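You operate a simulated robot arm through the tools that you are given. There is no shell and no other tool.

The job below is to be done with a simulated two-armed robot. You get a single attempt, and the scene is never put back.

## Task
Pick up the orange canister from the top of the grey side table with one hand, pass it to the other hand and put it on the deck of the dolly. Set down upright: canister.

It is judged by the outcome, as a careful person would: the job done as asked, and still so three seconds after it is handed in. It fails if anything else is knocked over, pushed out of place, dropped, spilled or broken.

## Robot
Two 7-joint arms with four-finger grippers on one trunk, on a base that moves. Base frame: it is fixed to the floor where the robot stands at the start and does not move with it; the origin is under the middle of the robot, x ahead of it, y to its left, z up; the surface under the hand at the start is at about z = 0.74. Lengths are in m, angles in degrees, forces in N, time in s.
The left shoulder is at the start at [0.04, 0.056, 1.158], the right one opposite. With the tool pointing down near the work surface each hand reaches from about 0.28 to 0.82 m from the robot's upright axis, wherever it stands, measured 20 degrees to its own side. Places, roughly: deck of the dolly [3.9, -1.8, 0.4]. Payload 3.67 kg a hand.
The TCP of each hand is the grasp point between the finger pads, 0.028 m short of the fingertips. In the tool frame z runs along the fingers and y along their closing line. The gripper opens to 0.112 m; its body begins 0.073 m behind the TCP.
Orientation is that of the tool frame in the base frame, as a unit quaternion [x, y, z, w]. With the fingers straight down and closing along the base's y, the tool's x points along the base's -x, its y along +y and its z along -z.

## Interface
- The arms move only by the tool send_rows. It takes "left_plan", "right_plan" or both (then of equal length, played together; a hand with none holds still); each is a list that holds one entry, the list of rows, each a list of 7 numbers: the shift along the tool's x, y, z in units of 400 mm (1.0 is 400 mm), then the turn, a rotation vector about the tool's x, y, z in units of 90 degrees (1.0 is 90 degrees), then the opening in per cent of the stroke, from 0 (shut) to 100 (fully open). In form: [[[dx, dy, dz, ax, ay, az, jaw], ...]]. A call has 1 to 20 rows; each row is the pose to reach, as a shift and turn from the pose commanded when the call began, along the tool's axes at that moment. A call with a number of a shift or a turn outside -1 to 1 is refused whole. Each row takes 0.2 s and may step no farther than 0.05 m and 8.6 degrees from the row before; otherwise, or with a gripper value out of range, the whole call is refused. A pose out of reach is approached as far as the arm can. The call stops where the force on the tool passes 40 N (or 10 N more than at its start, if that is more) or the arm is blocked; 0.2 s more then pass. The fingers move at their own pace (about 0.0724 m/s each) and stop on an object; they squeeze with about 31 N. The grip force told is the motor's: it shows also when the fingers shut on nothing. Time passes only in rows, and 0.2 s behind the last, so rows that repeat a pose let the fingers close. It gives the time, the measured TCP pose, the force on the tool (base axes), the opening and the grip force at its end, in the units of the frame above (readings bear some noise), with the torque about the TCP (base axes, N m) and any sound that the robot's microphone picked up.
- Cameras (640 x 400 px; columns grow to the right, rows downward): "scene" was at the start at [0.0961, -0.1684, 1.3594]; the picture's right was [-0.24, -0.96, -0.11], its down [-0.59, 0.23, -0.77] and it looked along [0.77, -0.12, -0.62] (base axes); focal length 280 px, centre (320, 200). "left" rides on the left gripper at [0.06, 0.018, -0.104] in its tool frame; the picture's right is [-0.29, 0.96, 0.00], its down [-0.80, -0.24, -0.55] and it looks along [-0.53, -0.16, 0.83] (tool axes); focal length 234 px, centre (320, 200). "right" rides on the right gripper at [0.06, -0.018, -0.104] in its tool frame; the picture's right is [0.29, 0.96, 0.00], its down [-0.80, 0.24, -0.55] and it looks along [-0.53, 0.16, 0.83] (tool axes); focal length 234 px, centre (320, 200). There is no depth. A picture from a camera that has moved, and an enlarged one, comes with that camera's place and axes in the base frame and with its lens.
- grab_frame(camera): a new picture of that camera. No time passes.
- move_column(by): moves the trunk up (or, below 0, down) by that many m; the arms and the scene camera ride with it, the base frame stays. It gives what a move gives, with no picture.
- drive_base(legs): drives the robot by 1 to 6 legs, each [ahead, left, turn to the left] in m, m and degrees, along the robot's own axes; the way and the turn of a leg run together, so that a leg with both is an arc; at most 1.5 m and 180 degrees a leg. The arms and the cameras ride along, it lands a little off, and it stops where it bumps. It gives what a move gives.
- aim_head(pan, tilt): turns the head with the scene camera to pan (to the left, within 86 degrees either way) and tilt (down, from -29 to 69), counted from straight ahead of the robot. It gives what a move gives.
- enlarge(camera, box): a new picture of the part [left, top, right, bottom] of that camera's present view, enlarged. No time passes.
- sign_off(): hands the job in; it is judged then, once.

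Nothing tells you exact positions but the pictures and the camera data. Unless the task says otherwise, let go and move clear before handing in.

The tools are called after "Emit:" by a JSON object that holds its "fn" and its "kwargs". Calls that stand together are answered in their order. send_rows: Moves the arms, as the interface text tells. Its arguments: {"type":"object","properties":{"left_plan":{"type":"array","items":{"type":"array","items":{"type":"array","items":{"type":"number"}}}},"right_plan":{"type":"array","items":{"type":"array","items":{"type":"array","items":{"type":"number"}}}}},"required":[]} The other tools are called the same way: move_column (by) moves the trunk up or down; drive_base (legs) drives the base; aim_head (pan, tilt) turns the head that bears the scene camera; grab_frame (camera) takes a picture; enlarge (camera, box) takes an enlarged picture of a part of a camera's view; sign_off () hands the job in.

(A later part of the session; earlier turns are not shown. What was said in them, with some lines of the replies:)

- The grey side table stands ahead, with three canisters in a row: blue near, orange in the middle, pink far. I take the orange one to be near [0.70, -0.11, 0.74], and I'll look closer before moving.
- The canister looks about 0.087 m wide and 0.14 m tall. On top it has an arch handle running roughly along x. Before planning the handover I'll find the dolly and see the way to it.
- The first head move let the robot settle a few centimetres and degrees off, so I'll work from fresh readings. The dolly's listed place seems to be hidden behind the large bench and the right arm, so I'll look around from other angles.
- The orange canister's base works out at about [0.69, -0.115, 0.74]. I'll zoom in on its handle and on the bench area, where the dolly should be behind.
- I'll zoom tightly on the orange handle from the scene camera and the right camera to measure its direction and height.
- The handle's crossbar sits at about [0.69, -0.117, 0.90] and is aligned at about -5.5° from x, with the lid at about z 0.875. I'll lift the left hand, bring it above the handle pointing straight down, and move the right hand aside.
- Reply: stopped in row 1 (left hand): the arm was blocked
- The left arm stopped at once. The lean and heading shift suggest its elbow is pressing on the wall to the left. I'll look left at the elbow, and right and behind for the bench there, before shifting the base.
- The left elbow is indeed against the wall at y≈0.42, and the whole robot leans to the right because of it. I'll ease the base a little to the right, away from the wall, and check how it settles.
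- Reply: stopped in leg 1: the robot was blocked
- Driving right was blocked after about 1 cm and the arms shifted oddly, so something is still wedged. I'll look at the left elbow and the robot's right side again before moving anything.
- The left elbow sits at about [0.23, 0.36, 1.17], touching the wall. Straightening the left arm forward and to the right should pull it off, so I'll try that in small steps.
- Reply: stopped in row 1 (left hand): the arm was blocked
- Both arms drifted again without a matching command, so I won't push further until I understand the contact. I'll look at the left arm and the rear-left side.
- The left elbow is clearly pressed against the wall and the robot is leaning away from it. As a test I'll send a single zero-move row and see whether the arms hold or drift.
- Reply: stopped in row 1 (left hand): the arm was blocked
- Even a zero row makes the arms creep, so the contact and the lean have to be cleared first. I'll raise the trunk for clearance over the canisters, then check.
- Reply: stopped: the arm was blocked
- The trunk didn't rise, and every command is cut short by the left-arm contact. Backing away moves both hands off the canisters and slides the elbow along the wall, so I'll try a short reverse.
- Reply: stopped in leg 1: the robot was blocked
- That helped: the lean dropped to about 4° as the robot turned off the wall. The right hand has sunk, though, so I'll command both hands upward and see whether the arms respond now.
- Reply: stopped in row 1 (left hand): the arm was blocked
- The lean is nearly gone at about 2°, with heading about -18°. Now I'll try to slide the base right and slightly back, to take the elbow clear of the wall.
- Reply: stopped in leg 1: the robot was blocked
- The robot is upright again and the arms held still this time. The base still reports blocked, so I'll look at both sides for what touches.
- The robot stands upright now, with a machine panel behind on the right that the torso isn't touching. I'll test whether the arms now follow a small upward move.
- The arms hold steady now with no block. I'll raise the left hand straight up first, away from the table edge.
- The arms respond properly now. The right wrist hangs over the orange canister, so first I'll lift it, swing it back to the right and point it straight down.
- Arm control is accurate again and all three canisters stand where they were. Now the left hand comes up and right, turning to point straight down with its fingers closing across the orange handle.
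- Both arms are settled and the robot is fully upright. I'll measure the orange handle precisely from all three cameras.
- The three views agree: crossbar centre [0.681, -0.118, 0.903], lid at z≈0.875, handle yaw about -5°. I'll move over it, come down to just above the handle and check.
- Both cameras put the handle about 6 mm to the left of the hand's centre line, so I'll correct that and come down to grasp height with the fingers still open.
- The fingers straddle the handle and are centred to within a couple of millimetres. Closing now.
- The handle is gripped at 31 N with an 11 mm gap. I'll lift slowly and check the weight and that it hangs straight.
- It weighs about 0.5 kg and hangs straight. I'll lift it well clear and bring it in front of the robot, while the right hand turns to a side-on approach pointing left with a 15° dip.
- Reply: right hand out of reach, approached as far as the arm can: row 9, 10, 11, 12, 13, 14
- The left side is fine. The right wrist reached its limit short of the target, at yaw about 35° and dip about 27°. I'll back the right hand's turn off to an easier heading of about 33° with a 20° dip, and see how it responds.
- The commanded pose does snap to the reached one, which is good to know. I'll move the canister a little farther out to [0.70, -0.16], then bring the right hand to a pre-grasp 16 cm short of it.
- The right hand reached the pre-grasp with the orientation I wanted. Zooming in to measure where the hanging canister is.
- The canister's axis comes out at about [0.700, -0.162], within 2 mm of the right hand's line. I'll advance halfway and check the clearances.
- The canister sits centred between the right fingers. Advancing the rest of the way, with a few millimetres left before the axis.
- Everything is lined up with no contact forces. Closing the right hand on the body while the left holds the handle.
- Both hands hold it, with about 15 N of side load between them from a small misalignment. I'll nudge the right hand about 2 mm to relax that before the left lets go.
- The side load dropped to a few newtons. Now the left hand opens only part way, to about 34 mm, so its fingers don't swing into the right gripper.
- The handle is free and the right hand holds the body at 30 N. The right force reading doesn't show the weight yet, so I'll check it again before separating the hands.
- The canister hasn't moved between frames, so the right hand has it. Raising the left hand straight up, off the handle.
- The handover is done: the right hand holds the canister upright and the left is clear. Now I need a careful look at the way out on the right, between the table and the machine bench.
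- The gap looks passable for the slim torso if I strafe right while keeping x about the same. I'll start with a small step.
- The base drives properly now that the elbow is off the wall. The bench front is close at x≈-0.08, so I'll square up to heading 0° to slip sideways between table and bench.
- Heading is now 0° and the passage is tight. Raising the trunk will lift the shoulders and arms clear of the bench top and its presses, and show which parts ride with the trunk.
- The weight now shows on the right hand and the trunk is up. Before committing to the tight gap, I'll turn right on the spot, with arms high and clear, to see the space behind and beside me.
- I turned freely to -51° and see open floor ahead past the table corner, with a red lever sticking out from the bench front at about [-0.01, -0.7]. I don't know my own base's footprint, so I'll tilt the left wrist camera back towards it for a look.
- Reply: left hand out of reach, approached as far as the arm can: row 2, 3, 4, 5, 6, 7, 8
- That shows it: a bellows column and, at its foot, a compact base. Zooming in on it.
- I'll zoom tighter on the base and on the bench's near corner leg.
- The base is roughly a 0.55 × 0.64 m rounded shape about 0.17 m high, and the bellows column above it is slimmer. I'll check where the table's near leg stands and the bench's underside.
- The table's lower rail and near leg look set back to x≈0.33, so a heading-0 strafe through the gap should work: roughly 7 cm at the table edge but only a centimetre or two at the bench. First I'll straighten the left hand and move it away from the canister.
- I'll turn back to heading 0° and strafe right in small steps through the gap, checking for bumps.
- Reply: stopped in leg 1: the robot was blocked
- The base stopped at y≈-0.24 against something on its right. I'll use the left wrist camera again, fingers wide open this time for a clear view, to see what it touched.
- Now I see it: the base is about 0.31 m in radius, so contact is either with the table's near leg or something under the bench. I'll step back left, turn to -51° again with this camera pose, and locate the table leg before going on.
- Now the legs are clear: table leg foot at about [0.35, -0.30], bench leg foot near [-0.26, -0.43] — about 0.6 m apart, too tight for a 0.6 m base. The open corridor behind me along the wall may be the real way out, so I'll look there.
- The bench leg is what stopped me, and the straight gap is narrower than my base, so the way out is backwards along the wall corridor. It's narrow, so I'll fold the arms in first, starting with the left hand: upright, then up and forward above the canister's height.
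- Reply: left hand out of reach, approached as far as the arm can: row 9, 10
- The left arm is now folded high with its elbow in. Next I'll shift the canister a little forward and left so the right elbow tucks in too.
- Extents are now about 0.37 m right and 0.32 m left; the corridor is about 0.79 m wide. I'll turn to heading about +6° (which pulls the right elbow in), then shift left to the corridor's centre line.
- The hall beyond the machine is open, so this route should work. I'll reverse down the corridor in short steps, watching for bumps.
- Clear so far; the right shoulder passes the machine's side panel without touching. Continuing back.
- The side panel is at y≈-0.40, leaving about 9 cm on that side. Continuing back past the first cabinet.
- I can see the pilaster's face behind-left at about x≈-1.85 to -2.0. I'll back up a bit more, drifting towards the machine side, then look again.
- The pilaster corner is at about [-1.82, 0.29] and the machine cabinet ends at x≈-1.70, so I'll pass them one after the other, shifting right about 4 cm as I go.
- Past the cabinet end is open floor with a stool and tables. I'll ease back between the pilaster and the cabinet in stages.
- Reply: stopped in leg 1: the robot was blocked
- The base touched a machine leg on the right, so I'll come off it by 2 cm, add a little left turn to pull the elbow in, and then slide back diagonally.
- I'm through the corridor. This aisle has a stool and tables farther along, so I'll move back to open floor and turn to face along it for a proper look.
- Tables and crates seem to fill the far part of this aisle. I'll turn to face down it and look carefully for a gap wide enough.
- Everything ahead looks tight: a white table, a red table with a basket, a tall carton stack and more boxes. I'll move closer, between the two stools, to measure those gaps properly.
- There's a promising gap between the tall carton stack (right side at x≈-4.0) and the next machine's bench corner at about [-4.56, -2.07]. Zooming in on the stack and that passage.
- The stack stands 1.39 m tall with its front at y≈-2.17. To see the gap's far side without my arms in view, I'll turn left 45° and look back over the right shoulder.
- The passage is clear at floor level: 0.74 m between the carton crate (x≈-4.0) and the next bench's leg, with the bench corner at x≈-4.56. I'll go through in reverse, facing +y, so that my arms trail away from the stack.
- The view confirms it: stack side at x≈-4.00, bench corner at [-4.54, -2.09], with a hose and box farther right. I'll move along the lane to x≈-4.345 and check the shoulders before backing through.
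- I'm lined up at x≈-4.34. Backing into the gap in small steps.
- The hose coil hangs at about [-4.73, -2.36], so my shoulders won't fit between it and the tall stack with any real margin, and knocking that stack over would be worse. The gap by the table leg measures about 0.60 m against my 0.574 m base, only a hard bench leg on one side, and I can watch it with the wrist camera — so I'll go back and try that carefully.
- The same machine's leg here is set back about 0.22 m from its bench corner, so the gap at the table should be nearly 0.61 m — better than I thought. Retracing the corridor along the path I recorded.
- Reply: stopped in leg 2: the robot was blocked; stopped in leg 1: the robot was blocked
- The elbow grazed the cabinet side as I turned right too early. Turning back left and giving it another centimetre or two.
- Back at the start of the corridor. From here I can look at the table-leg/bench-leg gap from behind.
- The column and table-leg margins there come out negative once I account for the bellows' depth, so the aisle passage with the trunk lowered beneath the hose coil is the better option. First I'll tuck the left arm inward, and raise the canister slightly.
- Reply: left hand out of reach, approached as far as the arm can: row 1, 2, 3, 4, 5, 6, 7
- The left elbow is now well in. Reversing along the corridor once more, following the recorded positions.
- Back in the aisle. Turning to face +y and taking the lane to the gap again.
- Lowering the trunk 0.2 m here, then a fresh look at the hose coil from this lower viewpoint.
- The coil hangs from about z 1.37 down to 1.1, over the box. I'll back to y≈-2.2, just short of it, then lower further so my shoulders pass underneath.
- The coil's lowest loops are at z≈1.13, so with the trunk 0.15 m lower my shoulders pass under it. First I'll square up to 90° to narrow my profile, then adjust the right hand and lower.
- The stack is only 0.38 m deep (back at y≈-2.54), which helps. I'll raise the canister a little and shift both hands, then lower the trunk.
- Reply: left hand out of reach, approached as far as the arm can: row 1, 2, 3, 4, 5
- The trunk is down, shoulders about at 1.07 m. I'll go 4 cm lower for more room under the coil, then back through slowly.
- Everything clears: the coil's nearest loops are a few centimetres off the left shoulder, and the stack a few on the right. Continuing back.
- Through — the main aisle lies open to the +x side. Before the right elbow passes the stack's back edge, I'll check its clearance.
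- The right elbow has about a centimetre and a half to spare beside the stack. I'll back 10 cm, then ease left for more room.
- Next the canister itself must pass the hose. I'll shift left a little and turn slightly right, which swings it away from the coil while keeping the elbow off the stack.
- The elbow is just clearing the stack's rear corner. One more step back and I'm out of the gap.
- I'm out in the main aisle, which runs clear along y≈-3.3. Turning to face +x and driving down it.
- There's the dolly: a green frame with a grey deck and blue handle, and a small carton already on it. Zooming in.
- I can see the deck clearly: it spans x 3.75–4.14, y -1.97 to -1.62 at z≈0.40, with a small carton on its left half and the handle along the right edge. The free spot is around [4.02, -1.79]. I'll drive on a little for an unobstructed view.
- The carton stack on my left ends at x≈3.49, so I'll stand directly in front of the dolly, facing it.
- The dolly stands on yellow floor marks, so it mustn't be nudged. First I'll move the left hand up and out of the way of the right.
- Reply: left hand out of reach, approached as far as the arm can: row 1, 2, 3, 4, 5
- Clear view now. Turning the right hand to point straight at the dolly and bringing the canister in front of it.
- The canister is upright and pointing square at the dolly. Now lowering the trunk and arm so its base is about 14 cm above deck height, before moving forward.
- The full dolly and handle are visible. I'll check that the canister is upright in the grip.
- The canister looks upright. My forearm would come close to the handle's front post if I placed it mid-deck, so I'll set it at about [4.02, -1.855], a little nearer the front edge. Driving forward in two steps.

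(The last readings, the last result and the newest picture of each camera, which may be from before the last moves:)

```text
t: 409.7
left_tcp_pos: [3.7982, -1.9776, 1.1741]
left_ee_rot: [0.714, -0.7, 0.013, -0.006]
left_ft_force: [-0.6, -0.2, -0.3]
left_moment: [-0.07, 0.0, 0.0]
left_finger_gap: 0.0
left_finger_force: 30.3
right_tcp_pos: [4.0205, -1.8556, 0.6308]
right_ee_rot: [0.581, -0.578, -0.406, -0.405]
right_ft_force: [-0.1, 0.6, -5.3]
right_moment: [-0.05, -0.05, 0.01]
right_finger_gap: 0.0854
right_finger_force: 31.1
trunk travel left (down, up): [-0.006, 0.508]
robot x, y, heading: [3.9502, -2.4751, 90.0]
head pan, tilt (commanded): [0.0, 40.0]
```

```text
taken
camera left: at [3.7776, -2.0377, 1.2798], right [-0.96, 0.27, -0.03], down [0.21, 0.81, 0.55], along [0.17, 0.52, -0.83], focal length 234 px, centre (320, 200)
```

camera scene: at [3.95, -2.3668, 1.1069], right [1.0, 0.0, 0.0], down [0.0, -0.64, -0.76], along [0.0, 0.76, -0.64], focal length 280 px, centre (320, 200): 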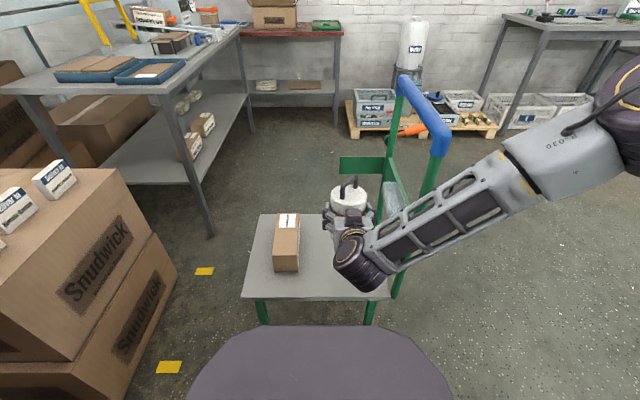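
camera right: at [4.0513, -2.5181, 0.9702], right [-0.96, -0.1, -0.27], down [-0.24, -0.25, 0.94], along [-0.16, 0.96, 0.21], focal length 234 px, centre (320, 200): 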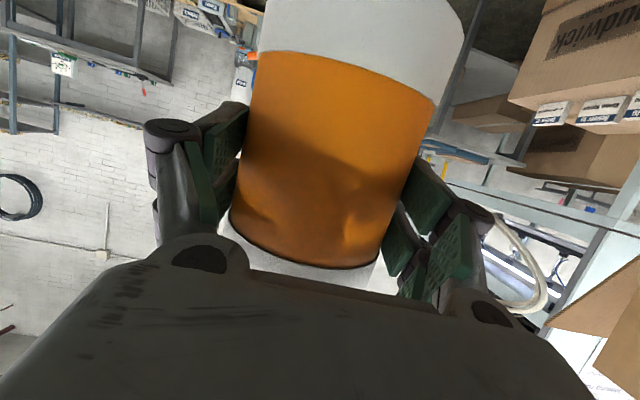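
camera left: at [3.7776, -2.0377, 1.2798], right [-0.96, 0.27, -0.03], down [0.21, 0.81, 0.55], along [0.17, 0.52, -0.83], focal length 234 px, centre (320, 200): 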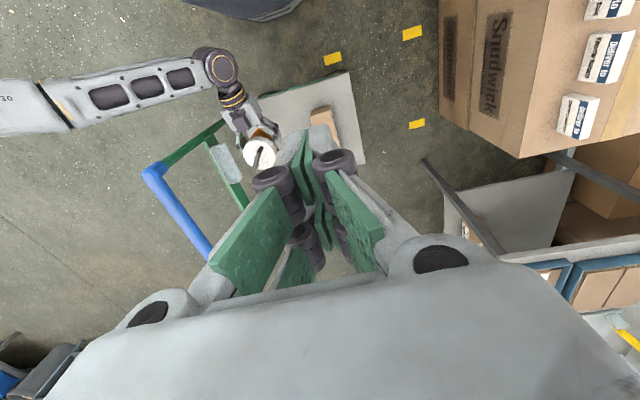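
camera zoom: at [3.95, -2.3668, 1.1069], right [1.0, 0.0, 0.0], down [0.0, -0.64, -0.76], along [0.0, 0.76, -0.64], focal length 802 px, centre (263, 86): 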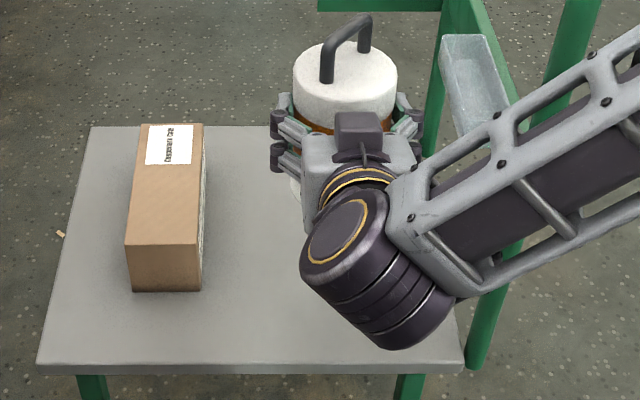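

The canister is over the deck at about [4.018, -1.853], well clear of the carton, the handle and its holder tray. Lowering to about 2 cm above the deck.

Emit:
{"fn": "send_rows", "kwargs": {"right_plan": [[[0.0611, 0, 0.0223, 0, 0, 0, 0], [0.1222, 0, 0.0446, 0, 0, 0, 0], [0.1833, 0, 0.0669, 0, 0, 0, 0], [0.2444, 0, 0.0892, 0, 0, 0, 0], [0.2938, 0, 0.1073, 0, 0, 0, 0], [0.2938, 0, 0.1073, 0, 0, 0, 0]]]}}

Emit:
{"fn": "enlarge", "kwargs": {"camera": "scene", "box": [250, 170, 430, 310]}}

Emit:
{"fn": "grab_frame", "kwargs": {"camera": "right"}}

```text
t: 411.1
left_tcp_pos: [3.7976, -1.9785, 1.175]
left_ee_rot: [0.714, -0.7, 0.013, -0.007]
left_ft_force: [0.2, -0.5, -0.2]
left_moment: [0.03, 0.01, 0.02]
left_finger_gap: 0.0001
left_finger_force: 30.9
right_tcp_pos: [3.9927, -1.8568, 0.5222]
right_ee_rot: [-0.58, 0.585, 0.396, 0.406]
right_ft_force: [0.2, -0.3, -5.7]
right_moment: [-0.06, -0.01, 0.01]
right_finger_gap: 0.0855
right_finger_force: 31.3
right hand out of reach, approached as far as the arm can: row 3, 4, 5, 6
trunk travel left (down, up): [-0.006, 0.508]
robot x, y, heading: [3.949, -2.4744, 89.7]
head pan, tilt (commanded): [0.0, 40.0]
```

```text
2.86 times, centred on (340, 240) of scene
camera zoom: at [3.9499, -2.3682, 1.107], right [1.0, 0.0, 0.0], down [0.0, -0.64, -0.77], along [0.0, 0.77, -0.64], focal length 802 px, centre (263, 86)
```

zoom: 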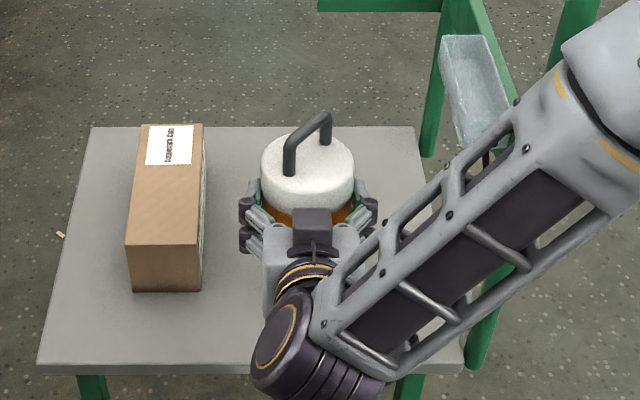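

```text
taken
camera right: at [4.0118, -1.9756, 0.5026], right [-0.96, -0.09, -0.28], down [-0.25, -0.23, 0.94], along [-0.15, 0.97, 0.2], focal length 234 px, centre (320, 200)
```

right: 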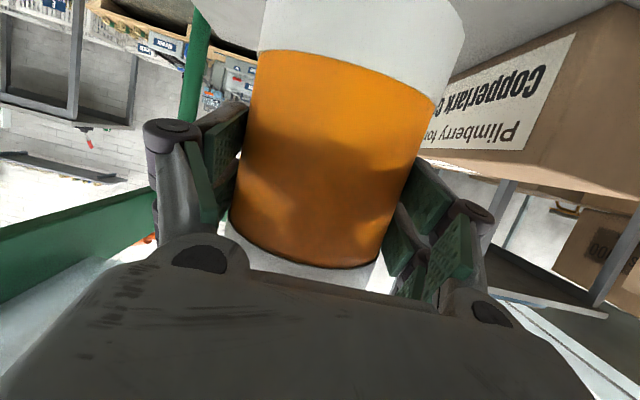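

The arm hit a joint limit about 4 cm above the deck. I'll raise it again and stand a little farther back so the forearm can come in flatter.

Emit:
{"fn": "send_rows", "kwargs": {"right_plan": [[[-0.0623, -0.023, -0.0235, 0, 0, 0, 0], [-0.1245, -0.046, -0.047, 0, 0, 0, 0], [-0.1868, -0.069, -0.0705, 0, 0, 0, 0], [-0.1868, -0.069, -0.0705, 0, 0, 0, 0]]]}}

Emit:
{"fn": "drive_base", "kwargs": {"legs": [[-0.13, 0, 0]]}}

```text
t: 412.1
left_tcp_pos: [3.7973, -1.979, 1.1742]
left_ee_rot: [0.714, -0.7, 0.013, -0.006]
left_ft_force: [-1.4, 0.3, -0.3]
left_moment: [-0.03, 0.01, 0.01]
left_finger_gap: 0.0
left_finger_force: 30.8
right_tcp_pos: [4.0209, -1.8564, 0.6025]
right_ee_rot: [0.581, -0.578, -0.405, -0.405]
right_ft_force: [0.4, 0.1, -5.7]
right_moment: [-0.08, 0.0, 0.02]
right_finger_gap: 0.0859
right_finger_force: 31.3
trunk travel left (down, up): [-0.006, 0.508]
robot x, y, heading: [3.9478, -2.4721, 89.8]
head pan, tilt (commanded): [0.0, 40.0]
```

```text
t: 413.4
left_tcp_pos: [3.7961, -2.1115, 1.1762]
left_ee_rot: [0.714, -0.7, 0.012, -0.007]
left_ft_force: [0.0, -1.5, 1.2]
left_moment: [0.06, 0.0, 0.0]
left_finger_gap: 0.0
left_finger_force: 30.8
right_tcp_pos: [4.0211, -1.9877, 0.603]
right_ee_rot: [0.581, -0.577, -0.407, -0.404]
right_ft_force: [0.6, -0.4, -4.1]
right_moment: [-0.08, -0.03, 0.01]
right_finger_gap: 0.0853
right_finger_force: 31.6
trunk travel left (down, up): [-0.006, 0.508]
robot x, y, heading: [3.9491, -2.6051, 89.9]
head pan, tilt (commanded): [0.0, 40.0]
```

Emit:
{"fn": "send_rows", "kwargs": {"right_plan": [[[-0.0285, 0, 0.0781, 0, 0, 0, 0], [-0.057, 0, 0.1563, 0, 0, 0, 0], [-0.0855, 0, 0.2344, 0, 0, 0, 0], [-0.114, 0, 0.3125, 0, 0, 0, 0], [-0.114, 0, 0.3125, 0, 0, 0, 0]]]}}

Emit:
{"fn": "enlarge", "kwargs": {"camera": "scene", "box": [250, 130, 430, 270]}}

```text
t: 414.6
left_tcp_pos: [3.797, -2.1101, 1.1747]
left_ee_rot: [0.715, -0.699, 0.012, -0.006]
left_ft_force: [-0.4, -0.3, 0.1]
left_moment: [-0.05, -0.03, 0.0]
left_finger_gap: 0.0
left_finger_force: 31.1
right_tcp_pos: [4.0186, -1.8538, 0.6028]
right_ee_rot: [0.582, -0.578, -0.406, -0.404]
right_ft_force: [0.0, -0.1, -5.7]
right_moment: [-0.06, -0.02, -0.02]
right_finger_gap: 0.0855
right_finger_force: 30.9
trunk travel left (down, up): [-0.006, 0.508]
robot x, y, heading: [3.9537, -2.605, 89.8]
head pan, tilt (commanded): [0.0, 40.0]
```

```text
2.86 times, centred on (340, 200) of scene
camera zoom: at [3.9494, -2.4993, 1.107], right [1.0, 0.0, 0.0], down [0.0, -0.64, -0.77], along [0.0, 0.77, -0.64], focal length 802 px, centre (263, 200)
```

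zoom: 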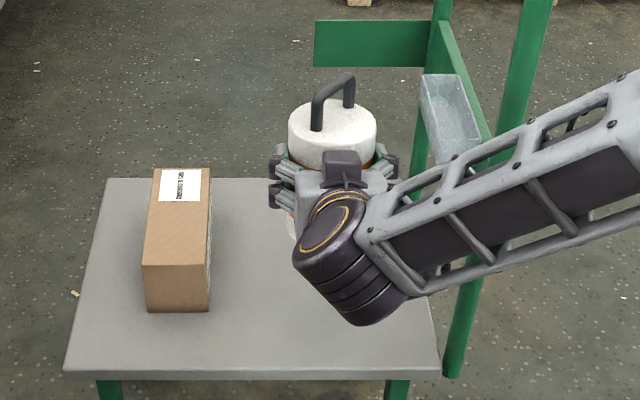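

Emit:
{"fn": "send_rows", "kwargs": {"right_plan": [[[0.0604, 0, 0.0221, 0, 0, 0, 0], [0.1208, 0, 0.0441, 0, 0, 0, 0], [0.1812, 0, 0.0662, 0, 0, 0, 0], [0.2416, 0, 0.0883, 0, 0, 0, 0], [0.2416, 0, 0.0883, 0, 0, 0, 0]]]}}

Emit:
{"fn": "enlarge", "kwargs": {"camera": "scene", "box": [250, 130, 430, 270]}}

Emit:
{"fn": "grab_frame", "kwargs": {"camera": "right"}}

```text
t: 415.8
left_tcp_pos: [3.7957, -2.1105, 1.1755]
left_ee_rot: [0.715, -0.699, 0.013, -0.006]
left_ft_force: [0.0, 1.3, 0.3]
left_moment: [-0.01, 0.02, 0.0]
left_finger_gap: 0.0
left_finger_force: 31.2
right_tcp_pos: [4.0023, -1.8488, 0.5097]
right_ee_rot: [-0.581, 0.585, 0.395, 0.405]
right_ft_force: [-0.8, -0.5, -6.2]
right_moment: [-0.06, 0.03, -0.02]
right_finger_gap: 0.0857
right_finger_force: 31.7
right hand out of reach, approached as far as the arm can: row 2, 3, 4, 5
trunk travel left (down, up): [-0.006, 0.508]
robot x, y, heading: [3.9516, -2.6034, 90.1]
head pan, tilt (commanded): [0.0, 40.0]
```

```text
2.86 times, centred on (340, 200) of scene
camera zoom: at [3.9493, -2.4993, 1.107], right [1.0, 0.0, 0.0], down [0.0, -0.64, -0.77], along [0.0, 0.77, -0.64], focal length 802 px, centre (263, 200)
```

zoom: 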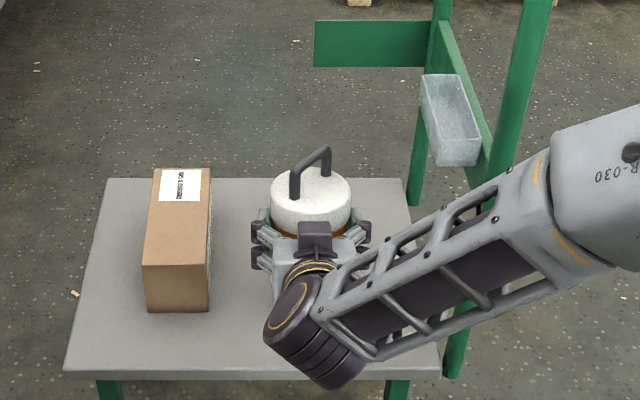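

```text
taken
camera right: at [4.0202, -1.9678, 0.4924], right [-0.96, -0.09, -0.28], down [-0.25, -0.23, 0.94], along [-0.15, 0.97, 0.2], focal length 234 px, centre (320, 200)
```

right: 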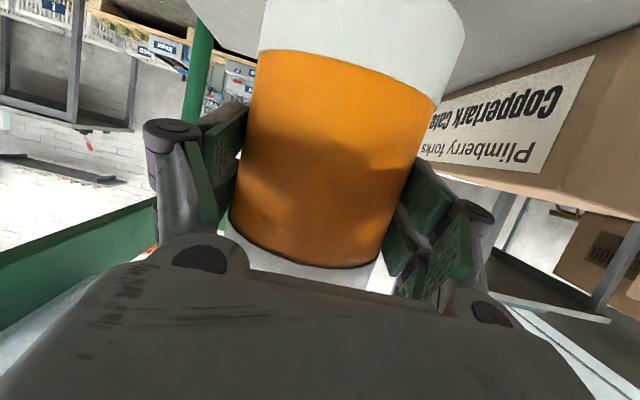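

It's a wrist limit rather than distance. I'll raise again and turn the hand 20° to the left, which suits this arm better, then try lowering.

Emit:
{"fn": "send_rows", "kwargs": {"right_plan": [[[-0.0688, -0.0158, -0.0298, 0, 0, 0, 0], [-0.1375, -0.0315, -0.0597, 0, 0, 0, 0], [-0.2063, -0.0473, -0.0895, 0, 0, 0, 0], [-0.2063, -0.0473, -0.0895, -0.0691, -0.0006, -0.0266, 0], [-0.2063, -0.0473, -0.0895, -0.1382, -0.0013, -0.0533, 0], [-0.2063, -0.0473, -0.0895, -0.2073, -0.0019, -0.0799, 0], [-0.2063, -0.0473, -0.0895, -0.2073, -0.0019, -0.0799, 0]]]}}

```text
t: 417.4
left_tcp_pos: [3.7968, -2.1113, 1.175]
left_ee_rot: [0.715, -0.699, 0.013, -0.005]
left_ft_force: [-0.2, 0.7, 0.4]
left_moment: [0.01, 0.04, 0.05]
left_finger_gap: 0.0
left_finger_force: 30.6
right_tcp_pos: [4.0036, -1.859, 0.6089]
right_ee_rot: [0.619, -0.551, -0.411, -0.38]
right_ft_force: [1.1, -0.1, -5.2]
right_moment: [-0.02, 0.02, -0.02]
right_finger_gap: 0.0857
right_finger_force: 30.9
right hand out of reach, approached as far as the arm can: row 4, 5, 6, 7
trunk travel left (down, up): [-0.006, 0.508]
robot x, y, heading: [3.951, -2.6047, 89.9]
head pan, tilt (commanded): [0.0, 40.0]
```

Left is the limiting side at this height, so I'll turn the hand the other way, to about 70° (20° right of straight ahead).

Emit:
{"fn": "send_rows", "kwargs": {"right_plan": [[[0.002, -0.0104, 0.0023, 0.0664, -0.0047, 0.0284, 0], [0.0039, -0.0208, 0.0047, 0.1328, -0.0093, 0.0568, 0], [0.0059, -0.0311, 0.007, 0.1992, -0.014, 0.0851, 0], [0.0078, -0.0415, 0.0093, 0.2656, -0.0186, 0.1135, 0], [0.0078, -0.0415, 0.0093, 0.2656, -0.0186, 0.1135, 0]]]}}

Emit:
{"fn": "enlarge", "kwargs": {"camera": "scene", "box": [250, 130, 430, 270]}}

```text
t: 418.6
left_tcp_pos: [3.7956, -2.111, 1.1752]
left_ee_rot: [0.715, -0.699, 0.012, -0.007]
left_ft_force: [0.7, 0.0, 0.1]
left_moment: [-0.02, 0.03, -0.03]
left_finger_gap: 0.0
left_finger_force: 31.3
right_tcp_pos: [4.0196, -1.856, 0.6053]
right_ee_rot: [-0.469, 0.671, 0.329, 0.47]
right_ft_force: [0.6, 0.1, -5.4]
right_moment: [-0.06, 0.02, 0.02]
right_finger_gap: 0.0858
right_finger_force: 30.6
trunk travel left (down, up): [-0.006, 0.508]
robot x, y, heading: [3.9506, -2.603, 89.6]
head pan, tilt (commanded): [0.0, 40.0]
```

```text
2.86 times, centred on (340, 200) of scene
camera zoom: at [3.9495, -2.4991, 1.107], right [1.0, 0.0, 0.0], down [0.0, -0.64, -0.77], along [0.0, 0.77, -0.64], focal length 802 px, centre (263, 200)
```

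zoom: 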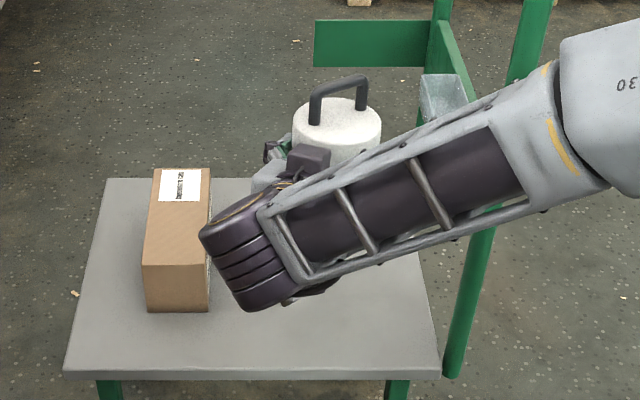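

Reachable, and the forearm stays clear of the handle. Lowering again.

Emit:
{"fn": "send_rows", "kwargs": {"right_plan": [[[0.0617, 0, 0.0223, 0, 0, 0, 0], [0.1233, 0, 0.0447, 0, 0, 0, 0], [0.185, 0, 0.067, 0, 0, 0, 0], [0.2466, 0, 0.0894, 0, 0, 0, 0], [0.2466, 0, 0.0894, 0, 0, 0, 0]]]}}

Emit:
{"fn": "enlarge", "kwargs": {"camera": "scene", "box": [250, 130, 430, 270]}}

Emit:
{"fn": "grab_frame", "kwargs": {"camera": "right"}}

```text
t: 419.8
left_tcp_pos: [3.7958, -2.1102, 1.1755]
left_ee_rot: [0.715, -0.699, 0.013, -0.006]
left_ft_force: [-0.5, 0.1, 0.0]
left_moment: [0.0, -0.01, -0.03]
left_finger_gap: 0.0001
left_finger_force: 31.1
right_tcp_pos: [4.0181, -1.8566, 0.5005]
right_ee_rot: [-0.469, 0.671, 0.329, 0.471]
right_ft_force: [0.1, 0.6, -5.8]
right_moment: [-0.07, 0.06, 0.01]
right_finger_gap: 0.0854
right_finger_force: 31.1
trunk travel left (down, up): [-0.006, 0.508]
robot x, y, heading: [3.9501, -2.6033, 90.0]
head pan, tilt (commanded): [0.0, 40.0]
```

```text
2.86 times, centred on (340, 200) of scene
camera zoom: at [3.9494, -2.4993, 1.107], right [1.0, 0.0, 0.0], down [0.0, -0.64, -0.77], along [0.0, 0.77, -0.64], focal length 802 px, centre (263, 200)
```

zoom: 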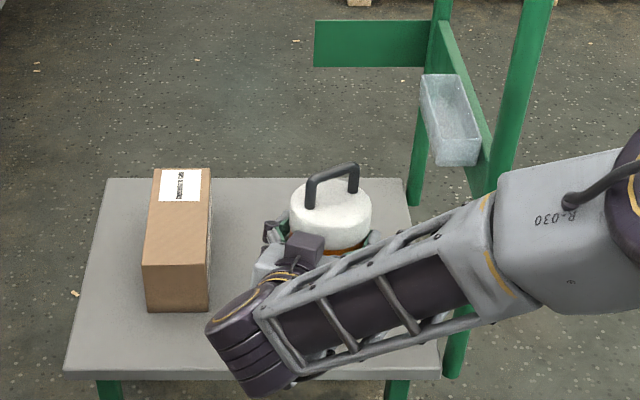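

```text
taken
camera right: at [3.9975, -1.9736, 0.479], right [-0.93, 0.24, -0.27], down [-0.31, -0.15, 0.94], along [0.18, 0.96, 0.21], focal length 234 px, centre (320, 200)
```

right: 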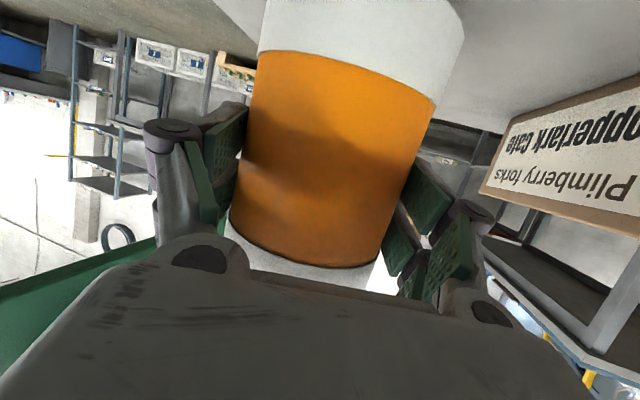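

About 2 cm above the deck. Lowering gently in millimetre steps, watching for contact.

Emit:
{"fn": "send_rows", "kwargs": {"right_plan": [[[0.0117, 0, 0.0043, 0, 0, 0, 0], [0.0235, 0, 0.0085, 0, 0, 0, 0], [0.0329, 0, 0.0119, 0, 0, 0, 0], [0.0399, 0, 0.0145, 0, 0, 0, 0], [0.0399, 0, 0.0145, 0, 0, 0, 0]]]}}

```text
t: 421.0
left_tcp_pos: [3.7963, -2.1118, 1.1756]
left_ee_rot: [0.714, -0.7, 0.012, -0.007]
left_ft_force: [0.7, 0.8, 0.4]
left_moment: [0.01, 0.03, -0.04]
left_finger_gap: 0.0002
left_finger_force: 31.1
right_tcp_pos: [4.0199, -1.8554, 0.4844]
right_ee_rot: [-0.471, 0.671, 0.329, 0.469]
right_ft_force: [0.9, -0.1, -4.6]
right_moment: [-0.05, -0.01, 0.01]
right_finger_gap: 0.0859
right_finger_force: 30.6
trunk travel left (down, up): [-0.006, 0.508]
robot x, y, heading: [3.9507, -2.6038, 90.2]
head pan, tilt (commanded): [0.0, 40.0]
```

Emit:
{"fn": "send_rows", "kwargs": {"right_plan": [[[0.0047, 0, 0.0017, 0, 0, 0, 0], [0.0094, 0, 0.0034, 0, 0, 0, 0], [0.0141, 0, 0.0051, 0, 0, 0, 0], [0.0141, 0, 0.0051, 0, 0, 0, 0]]]}}

Emit:
{"fn": "enlarge", "kwargs": {"camera": "right", "box": [220, 0, 480, 120]}}

```text
t: 422.0
left_tcp_pos: [3.7965, -2.1128, 1.1764]
left_ee_rot: [0.714, -0.7, 0.011, -0.007]
left_ft_force: [0.3, 0.4, 0.0]
left_moment: [0.01, -0.02, 0.02]
left_finger_gap: 0.0002
left_finger_force: 31.2
right_tcp_pos: [4.0193, -1.8555, 0.4816]
right_ee_rot: [-0.469, 0.67, 0.331, 0.471]
right_ft_force: [-0.5, 0.5, 13.8]
right_moment: [0.79, -0.23, 0.03]
right_finger_gap: 0.0853
right_finger_force: 31.1
trunk travel left (down, up): [-0.006, 0.508]
robot x, y, heading: [3.9491, -2.6053, 89.7]
head pan, tilt (commanded): [0.0, 40.0]
```

```text
2.46 times, centred on (350, 60) of right
camera zoom: at [3.9976, -1.9728, 0.4589], right [-0.93, 0.24, -0.27], down [-0.31, -0.16, 0.94], along [0.18, 0.96, 0.22], focal length 576 px, centre (246, 545)
```

zoom: 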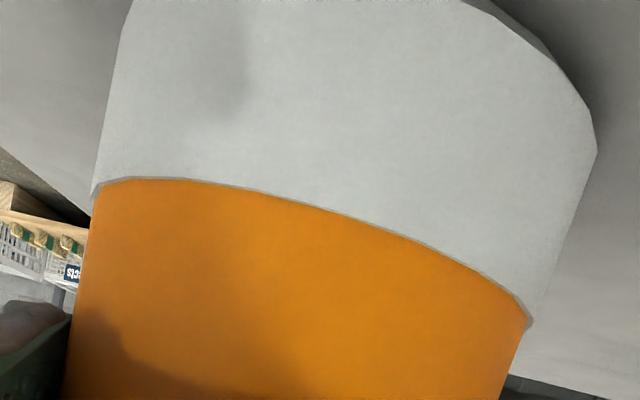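

Contact: the deck pushes back with about 19 N, a little on the far edge. I'll relieve the pressure by about 2 mm before letting go.

Emit:
{"fn": "send_rows", "kwargs": {"right_plan": [[[-0.0035, 0, -0.0013, 0, 0, 0, 0], [-0.0035, 0, -0.0013, 0, 0, 0, 0]]]}}

```text
t: 422.6
left_tcp_pos: [3.7959, -2.1111, 1.1764]
left_ee_rot: [0.714, -0.7, 0.012, -0.007]
left_ft_force: [0.3, -0.1, -0.7]
left_moment: [-0.02, -0.02, -0.02]
left_finger_gap: 0.0002
left_finger_force: 30.8
right_tcp_pos: [4.0188, -1.8561, 0.4805]
right_ee_rot: [-0.469, 0.67, 0.33, 0.471]
right_ft_force: [-2.1, 5.5, 9.8]
right_moment: [1.01, -0.1, 0.12]
right_finger_gap: 0.0853
right_finger_force: 30.8
trunk travel left (down, up): [-0.006, 0.508]
robot x, y, heading: [3.9516, -2.6075, 89.9]
head pan, tilt (commanded): [0.0, 40.0]
```

Emit:
{"fn": "send_rows", "kwargs": {"right_plan": [[[-0.0035, 0, -0.0013, 0, -0.0111, 0, 0], [-0.0035, 0, -0.0013, 0, -0.0111, 0, 0]]]}}

```text
t: 423.2
left_tcp_pos: [3.7959, -2.1109, 1.1759]
left_ee_rot: [0.714, -0.7, 0.012, -0.006]
left_ft_force: [0.3, 0.2, -0.4]
left_moment: [0.01, -0.02, 0.01]
left_finger_gap: 0.0
left_finger_force: 31.4
right_tcp_pos: [4.0196, -1.8572, 0.4815]
right_ee_rot: [-0.467, 0.667, 0.333, 0.476]
right_ft_force: [-2.4, 1.0, 2.1]
right_moment: [0.33, 0.1, 0.16]
right_finger_gap: 0.0856
right_finger_force: 30.9
trunk travel left (down, up): [-0.006, 0.508]
robot x, y, heading: [3.9469, -2.6076, 89.8]
head pan, tilt (commanded): [0.0, 40.0]
```

Nearly level and just resting on the deck. Opening the fingers slowly.

Emit:
{"fn": "send_rows", "kwargs": {"right_plan": [[[0, 0, 0, 0, 0, 0, 80], [0, 0, 0, 0, 0, 0, 85], [0, 0, 0, 0, 0, 0, 92], [0, 0, 0, 0, 0, 0, 100], [0, 0, 0, 0, 0, 0, 100]]]}}

Emit:
{"fn": "grab_frame", "kwargs": {"camera": "right"}}

Emit:
{"fn": "enlarge", "kwargs": {"camera": "scene", "box": [250, 130, 430, 270]}}

```text
t: 424.4
left_tcp_pos: [3.7959, -2.1117, 1.1757]
left_ee_rot: [0.714, -0.7, 0.012, -0.007]
left_ft_force: [0.3, -0.6, 0.1]
left_moment: [0.0, 0.03, -0.01]
left_finger_gap: 0.0001
left_finger_force: 30.5
right_tcp_pos: [4.0196, -1.856, 0.4822]
right_ee_rot: [-0.466, 0.667, 0.333, 0.476]
right_ft_force: [0.0, 0.1, 0.2]
right_moment: [0.0, -0.01, -0.02]
right_finger_gap: 0.112
right_finger_force: 0.1
trunk travel left (down, up): [-0.006, 0.508]
robot x, y, heading: [3.9498, -2.6052, 89.8]
head pan, tilt (commanded): [0.0, 40.0]
```

```text
taken
camera right: at [3.998, -1.973, 0.4579], right [-0.93, 0.24, -0.27], down [-0.32, -0.17, 0.93], along [0.18, 0.96, 0.23], focal length 234 px, centre (320, 200)
```

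right: 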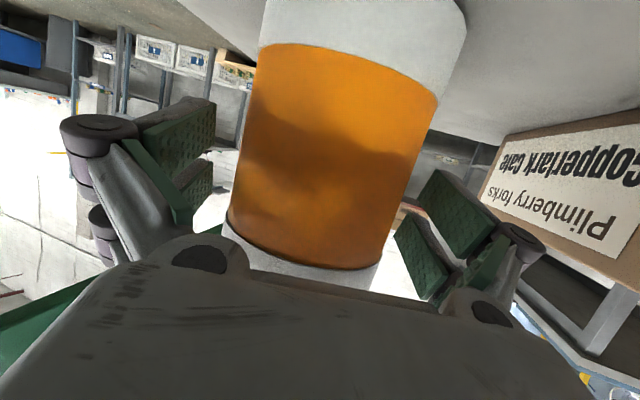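

```text
2.86 times, centred on (340, 200) of scene
camera zoom: at [3.9494, -2.4996, 1.1071], right [1.0, 0.0, 0.0], down [0.0, -0.64, -0.77], along [0.0, 0.77, -0.64], focal length 802 px, centre (263, 200)
```

zoom: 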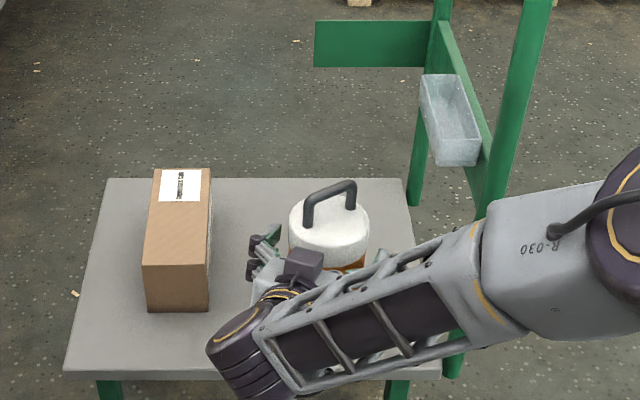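

The canister is standing on its own and the hand feels no load. Backing the hand straight out along its own axis.

Emit:
{"fn": "send_rows", "kwargs": {"right_plan": [[[0, 0, -0.05, 0, 0, 0, 100], [0, 0, -0.12, 0, 0, 0, 100], [0, 0, -0.2, 0, 0, 0, 100], [0, 0, -0.28, 0, 0, 0, 100], [0, 0, -0.36, 0, 0, 0, 100], [0, 0, -0.42, 0, 0, 0, 100], [0, 0, -0.42, 0, 0, 0, 100]]]}}

Emit:
{"fn": "grab_frame", "kwargs": {"camera": "scene"}}

Emit:
{"fn": "grab_frame", "kwargs": {"camera": "right"}}

```text
t: 426.0
left_tcp_pos: [3.7957, -2.1106, 1.1754]
left_ee_rot: [0.714, -0.7, 0.012, -0.006]
left_ft_force: [-0.9, 0.1, -0.6]
left_moment: [0.04, -0.02, -0.04]
left_finger_gap: 0.0
left_finger_force: 31.1
right_tcp_pos: [3.9652, -2.0064, 0.5361]
right_ee_rot: [-0.466, 0.667, 0.333, 0.477]
right_ft_force: [-0.1, -0.3, -0.1]
right_moment: [0.0, -0.03, -0.01]
right_finger_gap: 0.1122
right_finger_force: 0.0
trunk travel left (down, up): [-0.006, 0.508]
robot x, y, heading: [3.9462, -2.6056, 90.3]
head pan, tilt (commanded): [0.0, 40.0]
```

```text
taken
camera scene: at [3.9494, -2.4995, 1.107], right [1.0, 0.0, 0.0], down [0.0, -0.64, -0.77], along [0.0, 0.77, -0.64], focal length 280 px, centre (320, 200)
```

scene: 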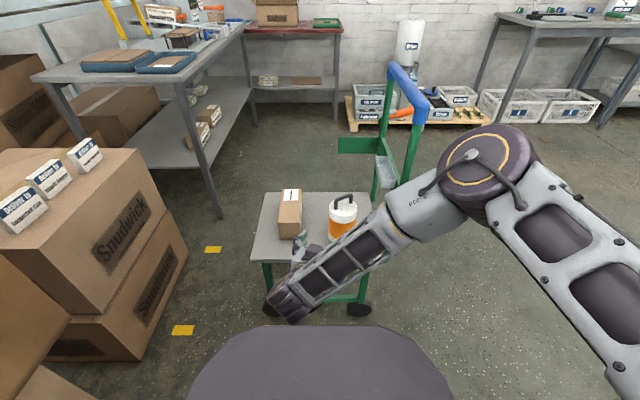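

```text
taken
camera right: at [3.9437, -2.1223, 0.5128], right [-0.93, 0.24, -0.27], down [-0.32, -0.17, 0.93], along [0.18, 0.96, 0.23], focal length 234 px, centre (320, 200)
```

right: 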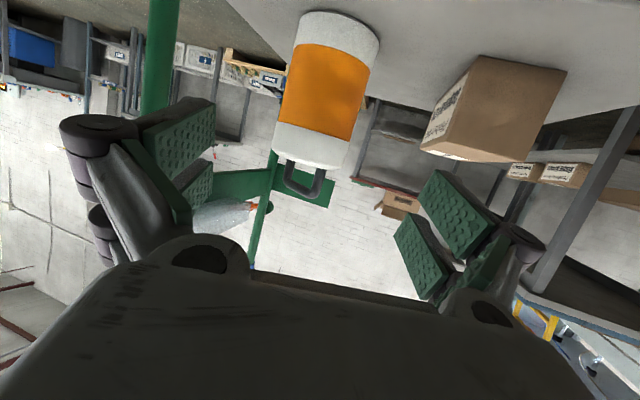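

The canister stands upright on the deck and the hand is clear. Driving back away from the dolly.

Emit:
{"fn": "drive_base", "kwargs": {"legs": [[-0.3, 0, 0]]}}

Emit:
{"fn": "grab_frame", "kwargs": {"camera": "scene"}}

Emit:
{"fn": "enlarge", "kwargs": {"camera": "scene", "box": [250, 120, 430, 270]}}

```text
t: 428.1
left_tcp_pos: [3.7952, -2.4102, 1.1763]
left_ee_rot: [0.714, -0.7, 0.012, -0.007]
left_ft_force: [-1.0, -0.2, 0.4]
left_moment: [0.07, 0.01, -0.01]
left_finger_gap: 0.0001
left_finger_force: 30.5
right_tcp_pos: [3.9653, -2.3038, 0.5368]
right_ee_rot: [-0.466, 0.667, 0.333, 0.476]
right_ft_force: [0.2, -0.1, 0.9]
right_moment: [-0.01, -0.03, 0.01]
right_finger_gap: 0.1122
right_finger_force: 0.0
trunk travel left (down, up): [-0.006, 0.508]
robot x, y, heading: [3.9494, -2.9013, 90.0]
head pan, tilt (commanded): [0.0, 40.0]
```

```text
taken
camera scene: at [3.9488, -2.7981, 1.1072], right [1.0, 0.0, 0.0], down [0.0, -0.64, -0.77], along [0.0, 0.77, -0.64], focal length 280 px, centre (320, 200)
```

scene: 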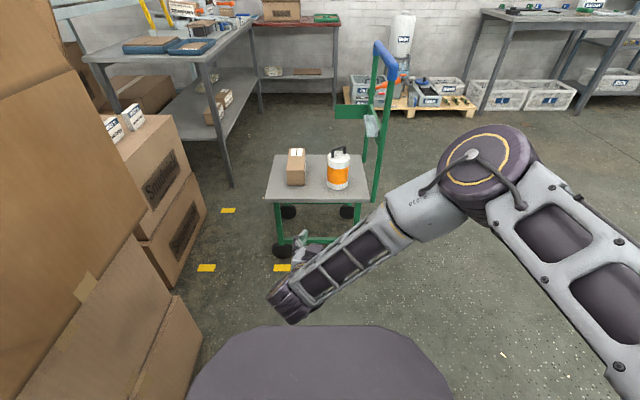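

```text
2.67 times, centred on (340, 195) of scene
camera zoom: at [3.9488, -2.7981, 1.1072], right [1.0, 0.0, 0.0], down [0.0, -0.64, -0.77], along [0.0, 0.77, -0.64], focal length 748 px, centre (267, 213)
```

zoom: 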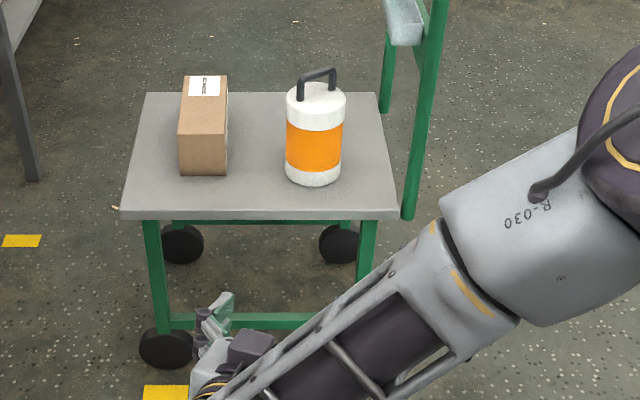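

The orange canister stands upright on the deck beside the carton. The dolly is still on its floor marks, and both hands are clear. Handing in.

Emit:
{"fn": "sign_off", "kwargs": {}}

```text
The job is handed in.
```

The orange canister is standing upright on the deck of the dolly, at about [4.02, -1.855]. It is clear of the small carton already there, and I have handed the job in.

- **Pick and handover:** The left hand lifted the canister by its handle from the grey side table. The right hand then took it by the body, carried it and set it down.
- **Route:** My base was too wide for the gap between the side table's leg and the machine bench. I went the long way instead: back along the wall, through the next aisle, and down the main aisle to the dolly.
- **Contacts:** At the start the left elbow was pressed against the wall until I shifted the robot. On the way I bumped the machine bench once and brushed the machine cabinet with an elbow a couple of times. I saw nothing move or fall over.
- **Other objects:** The blue and pink canisters were still standing when I last saw them. The dolly looked unmoved on its yellow floor marks after the set-down.

The canister was still upright after I let go and backed away. I signed off before the three-second check, so I did not see that result.
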